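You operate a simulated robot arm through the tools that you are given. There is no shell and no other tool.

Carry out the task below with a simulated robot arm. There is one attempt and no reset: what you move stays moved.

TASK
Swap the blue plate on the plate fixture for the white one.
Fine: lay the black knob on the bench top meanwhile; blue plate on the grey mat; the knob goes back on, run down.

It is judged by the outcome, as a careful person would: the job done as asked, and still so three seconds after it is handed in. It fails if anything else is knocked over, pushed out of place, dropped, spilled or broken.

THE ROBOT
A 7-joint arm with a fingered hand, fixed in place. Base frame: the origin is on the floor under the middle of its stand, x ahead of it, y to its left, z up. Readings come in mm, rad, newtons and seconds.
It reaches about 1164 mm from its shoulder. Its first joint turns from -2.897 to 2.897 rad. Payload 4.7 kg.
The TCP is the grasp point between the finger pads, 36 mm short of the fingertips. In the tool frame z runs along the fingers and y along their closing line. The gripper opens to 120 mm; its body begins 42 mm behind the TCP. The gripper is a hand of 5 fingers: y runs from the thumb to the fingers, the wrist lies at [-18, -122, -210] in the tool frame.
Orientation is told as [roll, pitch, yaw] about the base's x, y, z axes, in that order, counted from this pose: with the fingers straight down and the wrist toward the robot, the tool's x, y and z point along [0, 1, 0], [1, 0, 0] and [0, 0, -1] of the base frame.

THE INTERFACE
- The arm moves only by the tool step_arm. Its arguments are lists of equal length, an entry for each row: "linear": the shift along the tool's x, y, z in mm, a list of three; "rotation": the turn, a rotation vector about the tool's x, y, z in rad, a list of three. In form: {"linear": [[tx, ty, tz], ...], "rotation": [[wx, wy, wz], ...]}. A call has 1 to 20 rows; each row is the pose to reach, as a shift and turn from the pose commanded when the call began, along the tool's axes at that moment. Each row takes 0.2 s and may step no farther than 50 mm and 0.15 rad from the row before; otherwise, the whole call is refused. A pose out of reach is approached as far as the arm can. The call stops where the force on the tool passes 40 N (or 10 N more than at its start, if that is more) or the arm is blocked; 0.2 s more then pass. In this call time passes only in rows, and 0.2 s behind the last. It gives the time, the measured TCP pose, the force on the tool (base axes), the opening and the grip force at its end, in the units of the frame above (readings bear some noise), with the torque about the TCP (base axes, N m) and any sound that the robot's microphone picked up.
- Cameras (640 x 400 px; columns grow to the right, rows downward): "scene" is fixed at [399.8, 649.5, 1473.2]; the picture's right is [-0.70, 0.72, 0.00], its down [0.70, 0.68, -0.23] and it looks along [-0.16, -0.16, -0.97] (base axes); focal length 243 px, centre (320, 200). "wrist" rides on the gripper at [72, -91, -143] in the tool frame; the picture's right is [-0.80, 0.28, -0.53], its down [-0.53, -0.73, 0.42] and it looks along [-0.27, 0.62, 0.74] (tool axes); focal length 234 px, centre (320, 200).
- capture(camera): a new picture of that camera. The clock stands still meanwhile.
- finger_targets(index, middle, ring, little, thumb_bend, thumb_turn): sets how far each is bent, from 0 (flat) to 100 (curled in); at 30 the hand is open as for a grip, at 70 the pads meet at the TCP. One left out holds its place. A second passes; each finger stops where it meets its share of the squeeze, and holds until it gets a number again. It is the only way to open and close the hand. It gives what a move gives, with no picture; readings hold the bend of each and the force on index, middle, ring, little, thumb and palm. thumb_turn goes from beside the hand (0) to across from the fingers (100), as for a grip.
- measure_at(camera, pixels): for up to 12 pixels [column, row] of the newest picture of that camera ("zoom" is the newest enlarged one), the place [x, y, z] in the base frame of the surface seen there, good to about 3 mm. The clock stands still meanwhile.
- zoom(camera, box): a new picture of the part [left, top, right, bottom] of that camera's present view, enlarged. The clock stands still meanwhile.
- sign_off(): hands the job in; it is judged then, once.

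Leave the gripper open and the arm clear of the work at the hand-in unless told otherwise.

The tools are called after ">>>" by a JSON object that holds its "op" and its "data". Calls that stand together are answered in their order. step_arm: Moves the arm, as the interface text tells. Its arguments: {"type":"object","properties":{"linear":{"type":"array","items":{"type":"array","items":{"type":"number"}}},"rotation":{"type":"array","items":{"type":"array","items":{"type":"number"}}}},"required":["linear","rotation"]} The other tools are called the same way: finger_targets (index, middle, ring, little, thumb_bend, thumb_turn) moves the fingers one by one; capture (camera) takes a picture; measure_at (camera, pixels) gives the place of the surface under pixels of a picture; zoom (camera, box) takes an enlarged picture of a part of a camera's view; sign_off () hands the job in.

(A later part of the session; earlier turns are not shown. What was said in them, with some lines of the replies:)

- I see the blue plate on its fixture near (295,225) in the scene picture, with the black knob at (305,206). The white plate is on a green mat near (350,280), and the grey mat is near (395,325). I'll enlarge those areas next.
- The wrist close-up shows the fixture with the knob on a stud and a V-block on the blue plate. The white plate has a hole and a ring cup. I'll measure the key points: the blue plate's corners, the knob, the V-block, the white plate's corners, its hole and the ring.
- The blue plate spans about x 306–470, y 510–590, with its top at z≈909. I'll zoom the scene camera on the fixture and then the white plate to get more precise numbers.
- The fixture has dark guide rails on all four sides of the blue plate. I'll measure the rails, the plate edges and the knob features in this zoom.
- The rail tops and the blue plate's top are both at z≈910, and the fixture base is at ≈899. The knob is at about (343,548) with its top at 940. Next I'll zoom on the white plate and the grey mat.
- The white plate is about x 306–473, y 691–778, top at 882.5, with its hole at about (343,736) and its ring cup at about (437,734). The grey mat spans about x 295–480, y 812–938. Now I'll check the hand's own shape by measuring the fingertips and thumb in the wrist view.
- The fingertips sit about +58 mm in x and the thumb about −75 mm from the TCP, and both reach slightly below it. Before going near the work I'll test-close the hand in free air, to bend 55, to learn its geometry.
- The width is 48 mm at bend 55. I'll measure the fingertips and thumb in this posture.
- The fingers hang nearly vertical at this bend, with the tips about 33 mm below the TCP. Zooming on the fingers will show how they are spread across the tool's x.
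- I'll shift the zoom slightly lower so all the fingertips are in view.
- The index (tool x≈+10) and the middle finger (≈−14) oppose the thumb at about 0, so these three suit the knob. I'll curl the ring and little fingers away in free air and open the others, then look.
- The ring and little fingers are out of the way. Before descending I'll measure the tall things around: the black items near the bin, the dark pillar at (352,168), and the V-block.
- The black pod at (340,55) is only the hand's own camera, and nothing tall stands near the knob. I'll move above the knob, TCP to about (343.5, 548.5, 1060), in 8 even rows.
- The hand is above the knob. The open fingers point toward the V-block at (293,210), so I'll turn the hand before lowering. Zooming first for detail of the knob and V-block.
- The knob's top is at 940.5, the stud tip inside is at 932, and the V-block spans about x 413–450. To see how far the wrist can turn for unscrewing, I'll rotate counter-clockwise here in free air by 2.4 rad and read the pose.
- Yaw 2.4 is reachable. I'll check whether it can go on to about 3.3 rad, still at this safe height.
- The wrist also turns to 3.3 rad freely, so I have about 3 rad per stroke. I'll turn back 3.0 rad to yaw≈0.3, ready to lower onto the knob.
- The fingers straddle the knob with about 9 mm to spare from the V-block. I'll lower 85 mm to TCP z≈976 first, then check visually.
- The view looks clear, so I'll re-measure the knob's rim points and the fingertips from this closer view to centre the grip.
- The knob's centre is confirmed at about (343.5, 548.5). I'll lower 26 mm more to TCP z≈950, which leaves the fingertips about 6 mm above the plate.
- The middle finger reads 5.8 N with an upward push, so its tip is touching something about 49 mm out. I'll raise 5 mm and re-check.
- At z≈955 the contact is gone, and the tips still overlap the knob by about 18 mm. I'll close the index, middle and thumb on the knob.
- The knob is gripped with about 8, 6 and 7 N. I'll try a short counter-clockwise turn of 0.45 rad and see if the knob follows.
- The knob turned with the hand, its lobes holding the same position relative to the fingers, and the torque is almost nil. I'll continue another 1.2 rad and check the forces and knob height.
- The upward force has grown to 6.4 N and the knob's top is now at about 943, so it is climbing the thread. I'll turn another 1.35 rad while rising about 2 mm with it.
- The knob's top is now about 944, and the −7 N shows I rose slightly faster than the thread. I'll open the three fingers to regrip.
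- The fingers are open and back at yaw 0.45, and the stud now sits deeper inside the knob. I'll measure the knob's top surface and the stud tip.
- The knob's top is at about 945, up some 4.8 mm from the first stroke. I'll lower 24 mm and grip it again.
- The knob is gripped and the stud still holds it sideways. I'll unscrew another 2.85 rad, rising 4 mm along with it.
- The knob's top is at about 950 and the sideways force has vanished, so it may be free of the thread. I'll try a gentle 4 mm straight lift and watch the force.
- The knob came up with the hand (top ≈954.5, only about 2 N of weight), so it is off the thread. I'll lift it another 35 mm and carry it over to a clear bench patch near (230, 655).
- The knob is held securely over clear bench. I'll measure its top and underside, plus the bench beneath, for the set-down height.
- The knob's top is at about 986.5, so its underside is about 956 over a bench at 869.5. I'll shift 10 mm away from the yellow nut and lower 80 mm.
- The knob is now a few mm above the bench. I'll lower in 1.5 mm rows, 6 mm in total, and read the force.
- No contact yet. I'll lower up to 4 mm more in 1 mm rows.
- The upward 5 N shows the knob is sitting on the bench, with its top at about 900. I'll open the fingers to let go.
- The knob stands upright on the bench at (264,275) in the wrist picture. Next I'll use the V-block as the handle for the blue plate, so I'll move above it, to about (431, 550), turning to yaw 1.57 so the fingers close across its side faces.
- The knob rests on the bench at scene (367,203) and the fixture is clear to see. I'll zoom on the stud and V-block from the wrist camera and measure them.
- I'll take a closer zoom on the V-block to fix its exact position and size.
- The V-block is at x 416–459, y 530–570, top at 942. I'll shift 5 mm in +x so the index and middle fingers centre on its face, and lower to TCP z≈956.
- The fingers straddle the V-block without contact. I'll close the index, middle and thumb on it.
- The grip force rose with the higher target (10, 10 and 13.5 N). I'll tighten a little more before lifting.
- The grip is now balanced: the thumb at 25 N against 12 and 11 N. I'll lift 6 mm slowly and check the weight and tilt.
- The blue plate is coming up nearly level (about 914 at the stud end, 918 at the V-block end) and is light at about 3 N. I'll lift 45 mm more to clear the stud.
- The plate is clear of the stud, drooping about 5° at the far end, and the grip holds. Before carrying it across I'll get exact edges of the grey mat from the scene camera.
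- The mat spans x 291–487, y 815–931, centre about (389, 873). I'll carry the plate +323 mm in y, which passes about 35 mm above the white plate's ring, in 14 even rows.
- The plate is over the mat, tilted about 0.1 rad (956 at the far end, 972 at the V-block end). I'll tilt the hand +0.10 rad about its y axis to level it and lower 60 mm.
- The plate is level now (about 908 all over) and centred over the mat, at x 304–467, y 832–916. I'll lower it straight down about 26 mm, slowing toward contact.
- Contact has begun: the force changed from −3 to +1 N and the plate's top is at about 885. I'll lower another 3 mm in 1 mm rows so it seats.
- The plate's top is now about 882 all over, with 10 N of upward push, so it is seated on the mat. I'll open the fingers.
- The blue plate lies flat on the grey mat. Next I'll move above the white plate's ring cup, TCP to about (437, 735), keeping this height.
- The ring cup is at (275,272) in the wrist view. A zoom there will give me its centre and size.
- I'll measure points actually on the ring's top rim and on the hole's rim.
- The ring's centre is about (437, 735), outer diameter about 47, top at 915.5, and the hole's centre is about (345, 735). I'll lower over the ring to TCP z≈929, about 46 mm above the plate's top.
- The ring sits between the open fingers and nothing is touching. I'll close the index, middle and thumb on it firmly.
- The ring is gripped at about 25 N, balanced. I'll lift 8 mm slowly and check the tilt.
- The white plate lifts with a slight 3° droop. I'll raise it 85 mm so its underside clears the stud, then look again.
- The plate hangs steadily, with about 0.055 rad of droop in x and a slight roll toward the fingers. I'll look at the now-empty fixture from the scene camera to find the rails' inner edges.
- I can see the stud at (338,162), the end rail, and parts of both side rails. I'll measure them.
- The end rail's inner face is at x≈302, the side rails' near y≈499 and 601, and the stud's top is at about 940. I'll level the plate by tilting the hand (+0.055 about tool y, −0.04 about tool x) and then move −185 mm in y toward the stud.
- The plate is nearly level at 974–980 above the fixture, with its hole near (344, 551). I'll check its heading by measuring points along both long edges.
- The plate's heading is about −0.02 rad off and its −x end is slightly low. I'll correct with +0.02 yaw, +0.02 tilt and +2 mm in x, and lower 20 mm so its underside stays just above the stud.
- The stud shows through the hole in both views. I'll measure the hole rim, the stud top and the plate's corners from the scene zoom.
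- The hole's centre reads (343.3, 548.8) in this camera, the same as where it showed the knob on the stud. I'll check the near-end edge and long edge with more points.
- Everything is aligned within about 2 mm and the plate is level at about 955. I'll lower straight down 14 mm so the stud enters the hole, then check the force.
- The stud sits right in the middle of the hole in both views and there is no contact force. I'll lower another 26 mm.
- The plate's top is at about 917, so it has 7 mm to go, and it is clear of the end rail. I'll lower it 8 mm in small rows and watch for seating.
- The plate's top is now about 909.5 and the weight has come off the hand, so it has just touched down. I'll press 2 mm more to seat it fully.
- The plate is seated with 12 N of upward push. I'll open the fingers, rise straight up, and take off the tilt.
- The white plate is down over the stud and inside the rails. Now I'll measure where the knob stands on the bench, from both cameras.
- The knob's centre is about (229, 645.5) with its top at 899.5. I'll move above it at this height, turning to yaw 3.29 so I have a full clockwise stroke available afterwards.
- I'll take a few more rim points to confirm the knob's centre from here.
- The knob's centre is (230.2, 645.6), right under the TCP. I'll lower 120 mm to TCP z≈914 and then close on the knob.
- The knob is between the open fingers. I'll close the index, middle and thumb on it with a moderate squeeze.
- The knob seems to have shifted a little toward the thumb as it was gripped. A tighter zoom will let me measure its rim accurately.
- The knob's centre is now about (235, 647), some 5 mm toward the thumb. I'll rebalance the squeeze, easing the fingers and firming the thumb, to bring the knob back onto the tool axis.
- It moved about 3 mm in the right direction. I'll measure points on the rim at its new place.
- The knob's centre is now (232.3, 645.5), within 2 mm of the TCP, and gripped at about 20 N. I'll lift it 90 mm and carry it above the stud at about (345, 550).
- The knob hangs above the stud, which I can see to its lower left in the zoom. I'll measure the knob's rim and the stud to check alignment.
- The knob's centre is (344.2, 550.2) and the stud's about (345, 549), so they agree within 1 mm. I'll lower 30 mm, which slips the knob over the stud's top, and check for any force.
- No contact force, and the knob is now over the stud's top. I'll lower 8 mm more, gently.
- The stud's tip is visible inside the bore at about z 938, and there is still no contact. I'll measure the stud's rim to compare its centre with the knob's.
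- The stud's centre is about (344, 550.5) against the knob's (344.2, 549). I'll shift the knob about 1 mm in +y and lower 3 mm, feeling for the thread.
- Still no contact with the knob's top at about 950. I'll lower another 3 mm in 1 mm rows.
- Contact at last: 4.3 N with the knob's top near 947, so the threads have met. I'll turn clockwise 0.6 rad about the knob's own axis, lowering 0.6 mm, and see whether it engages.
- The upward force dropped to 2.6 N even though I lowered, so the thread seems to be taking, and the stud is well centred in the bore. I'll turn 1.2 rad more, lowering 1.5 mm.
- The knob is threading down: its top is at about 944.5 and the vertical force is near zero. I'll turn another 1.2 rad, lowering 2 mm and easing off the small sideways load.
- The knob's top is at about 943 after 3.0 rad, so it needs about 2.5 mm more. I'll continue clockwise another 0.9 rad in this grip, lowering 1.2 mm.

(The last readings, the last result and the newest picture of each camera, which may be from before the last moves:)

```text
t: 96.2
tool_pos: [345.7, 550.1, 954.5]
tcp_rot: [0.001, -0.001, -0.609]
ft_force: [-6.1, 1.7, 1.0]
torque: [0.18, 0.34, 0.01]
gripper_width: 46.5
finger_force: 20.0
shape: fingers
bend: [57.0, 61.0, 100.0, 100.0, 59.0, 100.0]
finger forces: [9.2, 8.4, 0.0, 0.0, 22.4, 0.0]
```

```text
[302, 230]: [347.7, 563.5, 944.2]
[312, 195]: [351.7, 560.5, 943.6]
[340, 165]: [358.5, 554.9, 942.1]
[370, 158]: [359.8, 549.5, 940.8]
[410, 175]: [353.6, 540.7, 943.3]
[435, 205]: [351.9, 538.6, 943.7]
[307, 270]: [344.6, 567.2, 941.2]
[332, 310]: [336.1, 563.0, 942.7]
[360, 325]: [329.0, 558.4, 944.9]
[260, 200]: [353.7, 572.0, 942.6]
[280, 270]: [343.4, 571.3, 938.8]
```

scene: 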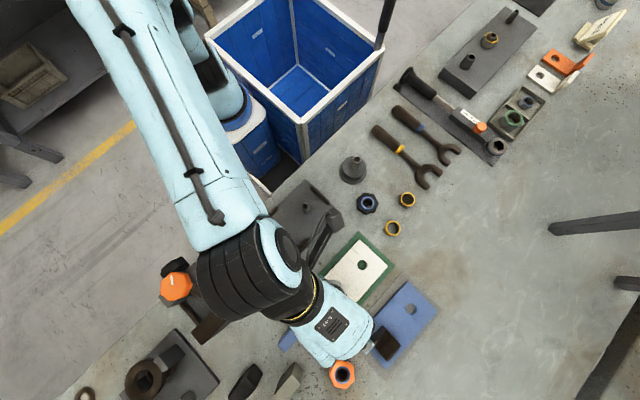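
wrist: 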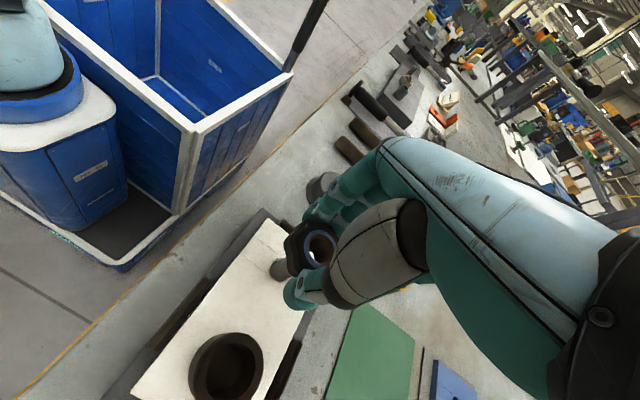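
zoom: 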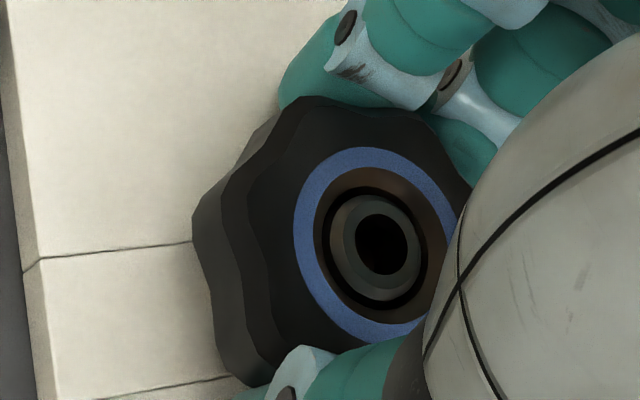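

The knob's top is at about 942.5. I'll release, rise 25 mm, and turn back 2.85 rad for a fresh grip.

>>> {"op": "finger_targets", "data": {"index": 45, "middle": 46, "thumb_bend": 45}}

>>> {"op": "step_arm", "data": {"linear": [[0, 0, -12], [0, 0, -25], [0, 0, -25], [0, 0, -25], [0, 0, -25], [0, 0, -25], [0, 0, -25], [0, 0, -25], [0, 0, -25], [0, 0, -25], [0, 0, -25], [0, 0, -25], [0, 0, -25], [0, 0, -25], [0, 0, -25], [0, 0, -25], [0, 0, -25], [0, 0, -25], [0, 0, -25], [0, 0, -25]], "rotation": [[0, 0, 0], [0, 0, -0.15], [0, 0, -0.3], [0, 0, -0.45], [0, 0, -0.6], [0, 0, -0.75], [0, 0, -0.9], [0, 0, -1.05], [0, 0, -1.2], [0, 0, -1.35], [0, 0, -1.5], [0, 0, -1.65], [0, 0, -1.8], [0, 0, -1.95], [0, 0, -2.1], [0, 0, -2.25], [0, 0, -2.4], [0, 0, -2.55], [0, 0, -2.7], [0, 0, -2.85]]}}

>>> {"op": "zoom", "data": {"camera": "wrist", "box": [220, 170, 380, 310]}}

```text
t: 97.2
tool_pos: [347.9, 550.0, 955.0]
tcp_rot: [0.003, 0.0, -0.607]
ft_force: [-0.2, -0.5, -0.2]
torque: [0.03, 0.02, -0.03]
gripper_width: 77.2
finger_force: 0.1
shape: fingers
bend: [45.0, 46.0, 100.0, 100.0, 45.0, 99.0]
finger forces: [0.0, 0.0, 0.1, 0.0, 0.0, 0.1]
```

```text
t: 101.4
tool_pos: [345.7, 549.4, 980.3]
tcp_rot: [-0.003, -0.002, 2.243]
ft_force: [-0.8, 0.2, 0.0]
torque: [0.04, -0.01, 0.0]
gripper_width: 77.6
finger_force: 0.1
shape: fingers
bend: [45.0, 46.0, 100.0, 100.0, 45.0, 99.0]
finger forces: [0.0, 0.1, 0.1, 0.0, 0.0, 0.0]
```

```text
2.86 times, centred on (300, 240) of wrist
```

zoom: 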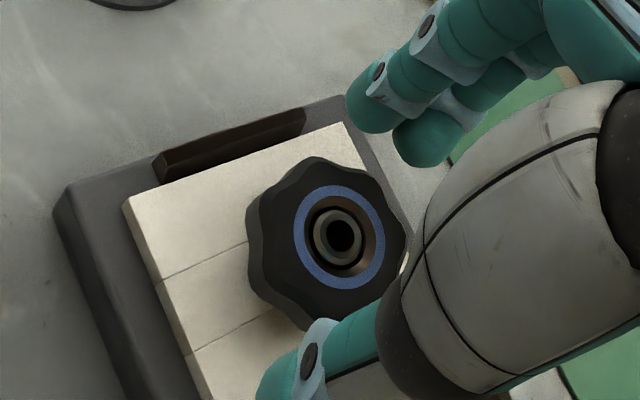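

>>> {"op": "measure_at", "data": {"camera": "zoom", "pixels": [[300, 238], [310, 205], [338, 190], [365, 203], [380, 238], [370, 270], [340, 283], [312, 270], [270, 215], [330, 170], [385, 205], [300, 310]]}}

```text
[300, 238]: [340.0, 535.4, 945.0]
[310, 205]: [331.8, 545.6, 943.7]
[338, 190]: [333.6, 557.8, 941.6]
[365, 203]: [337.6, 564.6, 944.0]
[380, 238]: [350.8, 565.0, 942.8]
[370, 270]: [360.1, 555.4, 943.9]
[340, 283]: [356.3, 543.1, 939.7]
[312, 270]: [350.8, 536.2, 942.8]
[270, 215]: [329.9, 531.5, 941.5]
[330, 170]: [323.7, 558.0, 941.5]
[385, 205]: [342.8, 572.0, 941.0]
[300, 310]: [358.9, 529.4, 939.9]
```

The knob's top reads about 942 and its centre (345, 550.4). I'll lower 25 mm and grip it again.

>>> {"op": "step_arm", "data": {"linear": [[0, 0, 9], [0, 0, 18], [0, 0, 25]], "rotation": [[0, 0, 0], [0, 0, 0], [0, 0, 0]]}}

>>> {"op": "finger_targets", "data": {"index": 67, "middle": 68, "thumb_bend": 72}}

>>> {"op": "zoom", "data": {"camera": "wrist", "box": [270, 200, 350, 280]}}

```text
t: 102.2
tool_pos: [346.4, 549.1, 954.5]
tcp_rot: [0.0, 0.001, 2.244]
ft_force: [-0.3, 0.3, 0.1]
torque: [-0.01, -0.01, 0.01]
gripper_width: 77.6
finger_force: 0.1
shape: fingers
bend: [45.0, 46.0, 100.0, 100.0, 45.0, 99.0]
finger forces: [0.1, 0.0, 0.1, 0.0, 0.0, 0.0]
```

```text
t: 103.2
tool_pos: [345.8, 550.3, 955.4]
tcp_rot: [0.001, 0.002, 2.242]
ft_force: [-4.9, 5.2, -2.4]
torque: [0.1, 0.09, 0.02]
gripper_width: 47.5
finger_force: 16.0
shape: fingers
bend: [55.0, 59.0, 100.0, 100.0, 58.0, 100.0]
finger forces: [10.8, 7.6, 0.0, 0.1, 13.1, 0.1]
```

```text
5.00 times, centred on (310, 240) of wrist
```

zoom: 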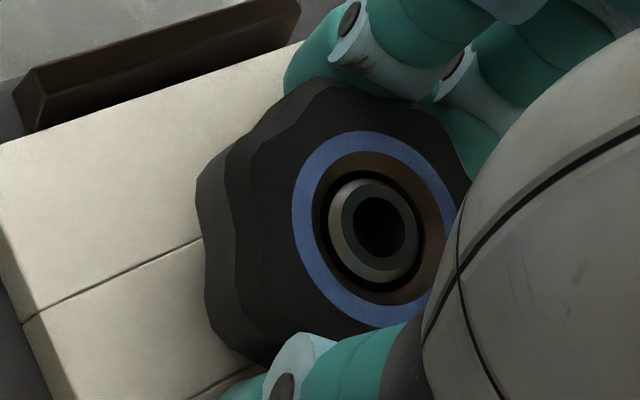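

The grip is good. I'll turn 1.2 rad clockwise, lowering 1.2 mm, and watch the torque.

>>> {"op": "step_arm", "data": {"linear": [[0, 0, 0.15], [0, 0, 0.3], [0, 0, 0.45], [0, 0, 0.6], [0, 0, 0.75], [0, 0, 0.9], [0, 0, 1.05], [0, 0, 1.2]], "rotation": [[0, 0, 0.15], [0, 0, 0.3], [0, 0, 0.45], [0, 0, 0.6], [0, 0, 0.75], [0, 0, 0.9], [0, 0, 1.05], [0, 0, 1.2]]}}

>>> {"op": "zoom", "data": {"camera": "wrist", "box": [270, 200, 350, 280]}}

>>> {"op": "measure_at", "data": {"camera": "zoom", "pixels": [[302, 220], [312, 180], [340, 150], [370, 143], [410, 160], [435, 190], [307, 260], [332, 295], [360, 312], [260, 200], [280, 270]]}}

```text
t: 105.0
tool_pos: [346.1, 550.1, 953.2]
tcp_rot: [0.0, -0.003, 1.044]
ft_force: [-10.7, 5.1, -2.7]
torque: [0.09, 0.39, 0.45]
gripper_width: 47.5
finger_force: 16.5
shape: fingers
bend: [56.0, 60.0, 100.0, 100.0, 58.0, 100.0]
finger forces: [12.6, 6.9, 0.1, 0.0, 14.5, 0.0]
```

```text
5.00 times, centred on (310, 240) of wrist
```

zoom: 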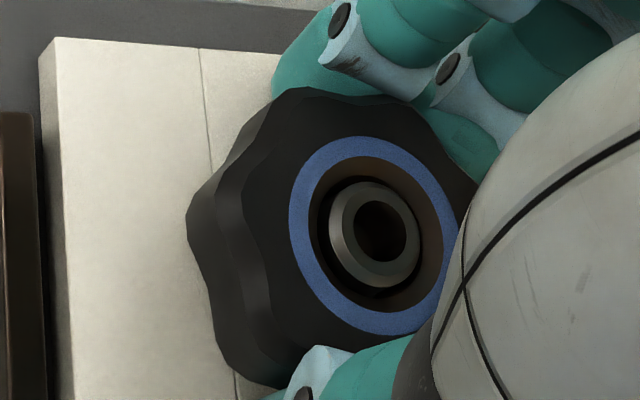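

```text
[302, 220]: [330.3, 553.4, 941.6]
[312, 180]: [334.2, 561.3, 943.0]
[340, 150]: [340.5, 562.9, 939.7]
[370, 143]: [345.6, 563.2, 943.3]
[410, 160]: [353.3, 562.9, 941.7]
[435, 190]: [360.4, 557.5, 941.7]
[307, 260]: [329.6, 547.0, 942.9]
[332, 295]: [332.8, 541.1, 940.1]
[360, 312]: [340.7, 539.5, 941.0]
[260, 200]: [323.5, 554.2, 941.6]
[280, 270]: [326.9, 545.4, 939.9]
```

The torque jumped from near 0 to 0.45 N·m and the knob's top is at about 941.5, so it is meeting resistance as if seated. I'll turn a further 0.3 rad to confirm it is tight and not just catching.

>>> {"op": "step_arm", "data": {"linear": [[0, 0, 0], [0, 0, 0], [0, 0, 0]], "rotation": [[0, 0, 0.1], [0, 0, 0.2], [0, 0, 0.3]]}}

>>> {"op": "zoom", "data": {"camera": "wrist", "box": [270, 200, 350, 280]}}

```text
t: 105.8
tool_pos: [345.6, 550.4, 953.6]
tcp_rot: [0.002, -0.003, 0.741]
ft_force: [-9.6, 14.4, -6.6]
torque: [0.42, 0.37, 0.82]
gripper_width: 48.2
finger_force: 21.0
shape: fingers
bend: [56.0, 60.0, 100.0, 100.0, 58.0, 100.0]
finger forces: [18.0, 9.5, 0.0, 0.0, 13.5, 0.1]
```

```text
5.00 times, centred on (310, 240) of wrist
```

zoom: 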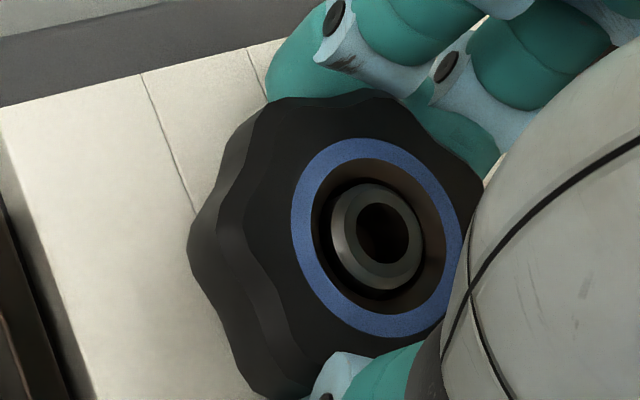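

The torque climbed to 0.82 N·m and the knob no longer turns, so it is tight. I'll let go, rise, and inspect the knob and plate.

>>> {"op": "finger_targets", "data": {"index": 45, "middle": 46, "thumb_bend": 45}}

>>> {"op": "step_arm", "data": {"linear": [[0, 0, -12], [0, 0, -30], [0, 0, -50], [0, 0, -70]], "rotation": [[0, 0, 0], [0, 0, 0], [0, 0, 0], [0, 0, 0]]}}

>>> {"op": "zoom", "data": {"camera": "wrist", "box": [160, 170, 340, 330]}}

```text
t: 106.8
tool_pos: [345.6, 549.6, 952.5]
tcp_rot: [-0.001, -0.003, 0.745]
ft_force: [0.5, -0.5, -0.2]
torque: [0.01, -0.01, 0.0]
gripper_width: 77.4
finger_force: 0.0
shape: fingers
bend: [45.0, 46.0, 100.0, 100.0, 45.0, 99.0]
finger forces: [0.0, 0.0, 0.0, 0.1, 0.0, 0.0]
```

```text
t: 107.8
tool_pos: [343.4, 550.5, 1022.3]
tcp_rot: [0.002, 0.001, 0.743]
ft_force: [1.1, 0.1, 0.5]
torque: [-0.02, 0.0, 0.0]
gripper_width: 77.3
finger_force: 0.1
shape: fingers
bend: [45.0, 46.0, 100.0, 100.0, 45.0, 99.0]
finger forces: [0.1, 0.0, 0.1, 0.1, 0.1, 0.0]
```

```text
2.50 times, centred on (250, 250) of wrist
```

zoom: 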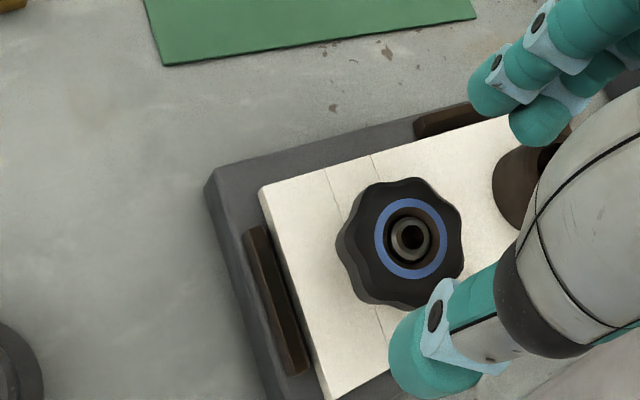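

>>> {"op": "measure_at", "data": {"camera": "zoom", "pixels": [[382, 235], [395, 210], [425, 210], [440, 235], [420, 268], [395, 262], [355, 210], [400, 185], [450, 205], [360, 280], [300, 220], [420, 170]]}}

>>> {"op": "measure_at", "data": {"camera": "zoom", "pixels": [[290, 200], [330, 280], [340, 360], [340, 200], [480, 160], [340, 320], [411, 235], [300, 190], [500, 130], [345, 385], [268, 190], [320, 390]]}}

```text
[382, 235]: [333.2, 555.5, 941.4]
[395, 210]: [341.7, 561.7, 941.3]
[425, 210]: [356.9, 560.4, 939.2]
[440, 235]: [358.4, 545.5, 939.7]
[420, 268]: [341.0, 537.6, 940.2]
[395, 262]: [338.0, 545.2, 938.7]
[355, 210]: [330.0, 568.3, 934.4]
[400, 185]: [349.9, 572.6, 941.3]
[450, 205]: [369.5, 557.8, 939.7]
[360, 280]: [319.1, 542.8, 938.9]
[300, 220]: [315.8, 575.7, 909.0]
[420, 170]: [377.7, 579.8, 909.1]
```

```text
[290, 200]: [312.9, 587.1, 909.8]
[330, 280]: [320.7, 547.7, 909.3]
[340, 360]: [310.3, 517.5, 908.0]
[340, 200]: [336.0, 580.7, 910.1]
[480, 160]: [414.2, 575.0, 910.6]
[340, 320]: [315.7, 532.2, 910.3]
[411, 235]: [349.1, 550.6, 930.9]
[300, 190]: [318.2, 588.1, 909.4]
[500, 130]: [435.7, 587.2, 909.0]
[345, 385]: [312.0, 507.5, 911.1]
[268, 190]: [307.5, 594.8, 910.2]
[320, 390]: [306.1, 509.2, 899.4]
```

The knob's top is back at about 940, the same height as at the start, and the white plate's top is level at about 910. I'll back the arm off, up and away to its starting place, turning back to yaw 0.

>>> {"op": "step_arm", "data": {"linear": [[0, 0, -25], [0, 0, -55], [0, 0, -85], [-14, 4, -105], [-28, 8, -125], [-42, 12, -145], [-56, 16, -160], [-70, 20, -172], [-82, 24, -183]], "rotation": [[0, 0, 0], [0, 0, 0], [0, 0, 0.12], [0, 0, 0.24], [0, 0, 0.36], [0, 0, 0.48], [0, 0, 0.6], [0, 0, 0.7], [0, 0, 0.743]]}}

>>> {"op": "finger_targets", "data": {"index": 30, "middle": 30, "ring": 30, "little": 30, "thumb_bend": 30, "thumb_turn": 98}}

>>> {"op": "capture", "data": {"camera": "scene"}}

>>> {"op": "capture", "data": {"camera": "wrist"}}

```text
t: 109.8
tool_pos: [420.3, 505.9, 1204.9]
tcp_rot: [0.003, 0.001, -0.002]
ft_force: [0.6, 0.3, -0.6]
torque: [-0.01, -0.02, -0.01]
gripper_width: 77.5
finger_force: 0.1
shape: fingers
bend: [45.0, 46.0, 100.0, 100.0, 45.0, 99.0]
finger forces: [0.0, 0.1, 0.0, 0.1, 0.0, 0.0]
```

```text
t: 110.8
tool_pos: [420.4, 505.2, 1205.4]
tcp_rot: [0.0, 0.001, 0.0]
ft_force: [-0.5, -0.9, 0.0]
torque: [-0.01, 0.01, 0.0]
gripper_width: 122.1
finger_force: 0.0
shape: fingers
bend: [30.0, 30.0, 30.0, 30.0, 30.0, 96.0]
finger forces: [0.1, 0.1, 0.0, 0.0, 0.0, 0.1]
```

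```text
taken
```

scene: 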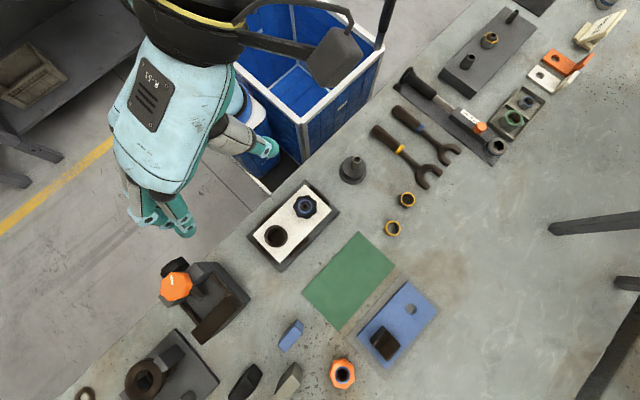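

```text
taken
```

wrist: 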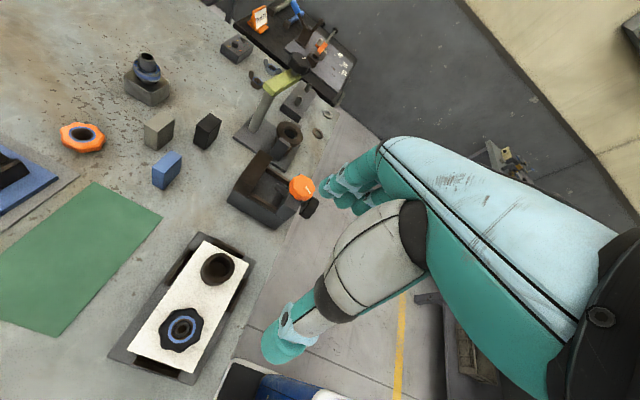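

The arm is clear and the hand is open. I'll inspect the finished fixture and the blue plate on its mat close up.

>>> {"op": "zoom", "data": {"camera": "scene", "box": [240, 170, 350, 280]}}

>>> {"op": "measure_at", "data": {"camera": "zoom", "pixels": [[354, 60], [447, 148], [264, 332], [172, 240], [300, 170], [330, 240], [200, 240], [260, 310], [357, 118], [320, 140], [395, 140], [375, 165]]}}

>>> {"op": "zoom", "data": {"camera": "scene", "box": [330, 260, 460, 390]}}

>>> {"op": "measure_at", "data": {"camera": "zoom", "pixels": [[350, 65], [445, 150], [300, 330], [195, 235], [320, 200], [270, 200], [400, 150], [300, 300], [345, 50], [290, 365], [175, 245], [455, 155]]}}

```text
3.64 times, centred on (295, 225) of scene
```

zoom: 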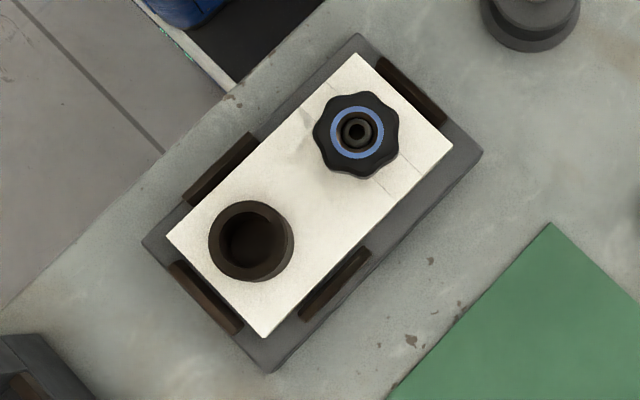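

```text
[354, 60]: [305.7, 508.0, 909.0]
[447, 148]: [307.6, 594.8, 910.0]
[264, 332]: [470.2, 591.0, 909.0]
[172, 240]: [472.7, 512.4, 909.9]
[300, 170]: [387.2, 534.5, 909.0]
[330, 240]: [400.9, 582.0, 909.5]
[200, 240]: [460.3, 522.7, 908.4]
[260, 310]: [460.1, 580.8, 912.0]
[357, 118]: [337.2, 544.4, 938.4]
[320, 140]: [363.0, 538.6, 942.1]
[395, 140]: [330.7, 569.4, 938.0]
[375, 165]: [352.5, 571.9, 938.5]
```

```text
3.08 times, centred on (395, 325) of scene
```

zoom: 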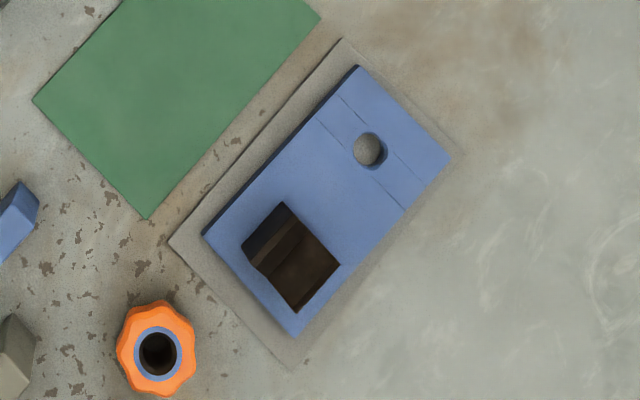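

```text
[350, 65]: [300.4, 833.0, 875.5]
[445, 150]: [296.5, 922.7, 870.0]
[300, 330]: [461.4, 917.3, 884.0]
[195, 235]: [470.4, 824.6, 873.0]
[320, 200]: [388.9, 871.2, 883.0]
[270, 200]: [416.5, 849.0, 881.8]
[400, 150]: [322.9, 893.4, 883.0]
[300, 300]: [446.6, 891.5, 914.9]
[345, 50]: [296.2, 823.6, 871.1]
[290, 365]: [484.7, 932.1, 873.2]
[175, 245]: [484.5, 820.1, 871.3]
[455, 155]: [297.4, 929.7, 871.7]
```

The white plate sits level at about 909.5 inside all four rails, and the knob is run down tight with its top at about 939–940. The blue plate lies flat, fully on the grey mat. Nothing else has moved, the hand is open and the arm is clear, so I'm handing in the job.

>>> {"op": "sign_off", "data": {}}

```text
The job is handed in.
```

The white plate is now on the fixture in place of the blue one, and the job is handed in.

- **White plate:** it sits level over the stud and inside all four guide rails, at the same height the blue one had.
- **Black knob:** it was laid on the bench top during the swap. It is now threaded back on and run down tight. The torque reached about 0.8 N·m, it would turn no further, and its top is back at its original height.
- **Blue plate:** it lies flat and fully on the grey mat.
- **Everything else:** in the final pictures nothing else had moved. The hand is open and the arm is back at its starting position, clear of the work.
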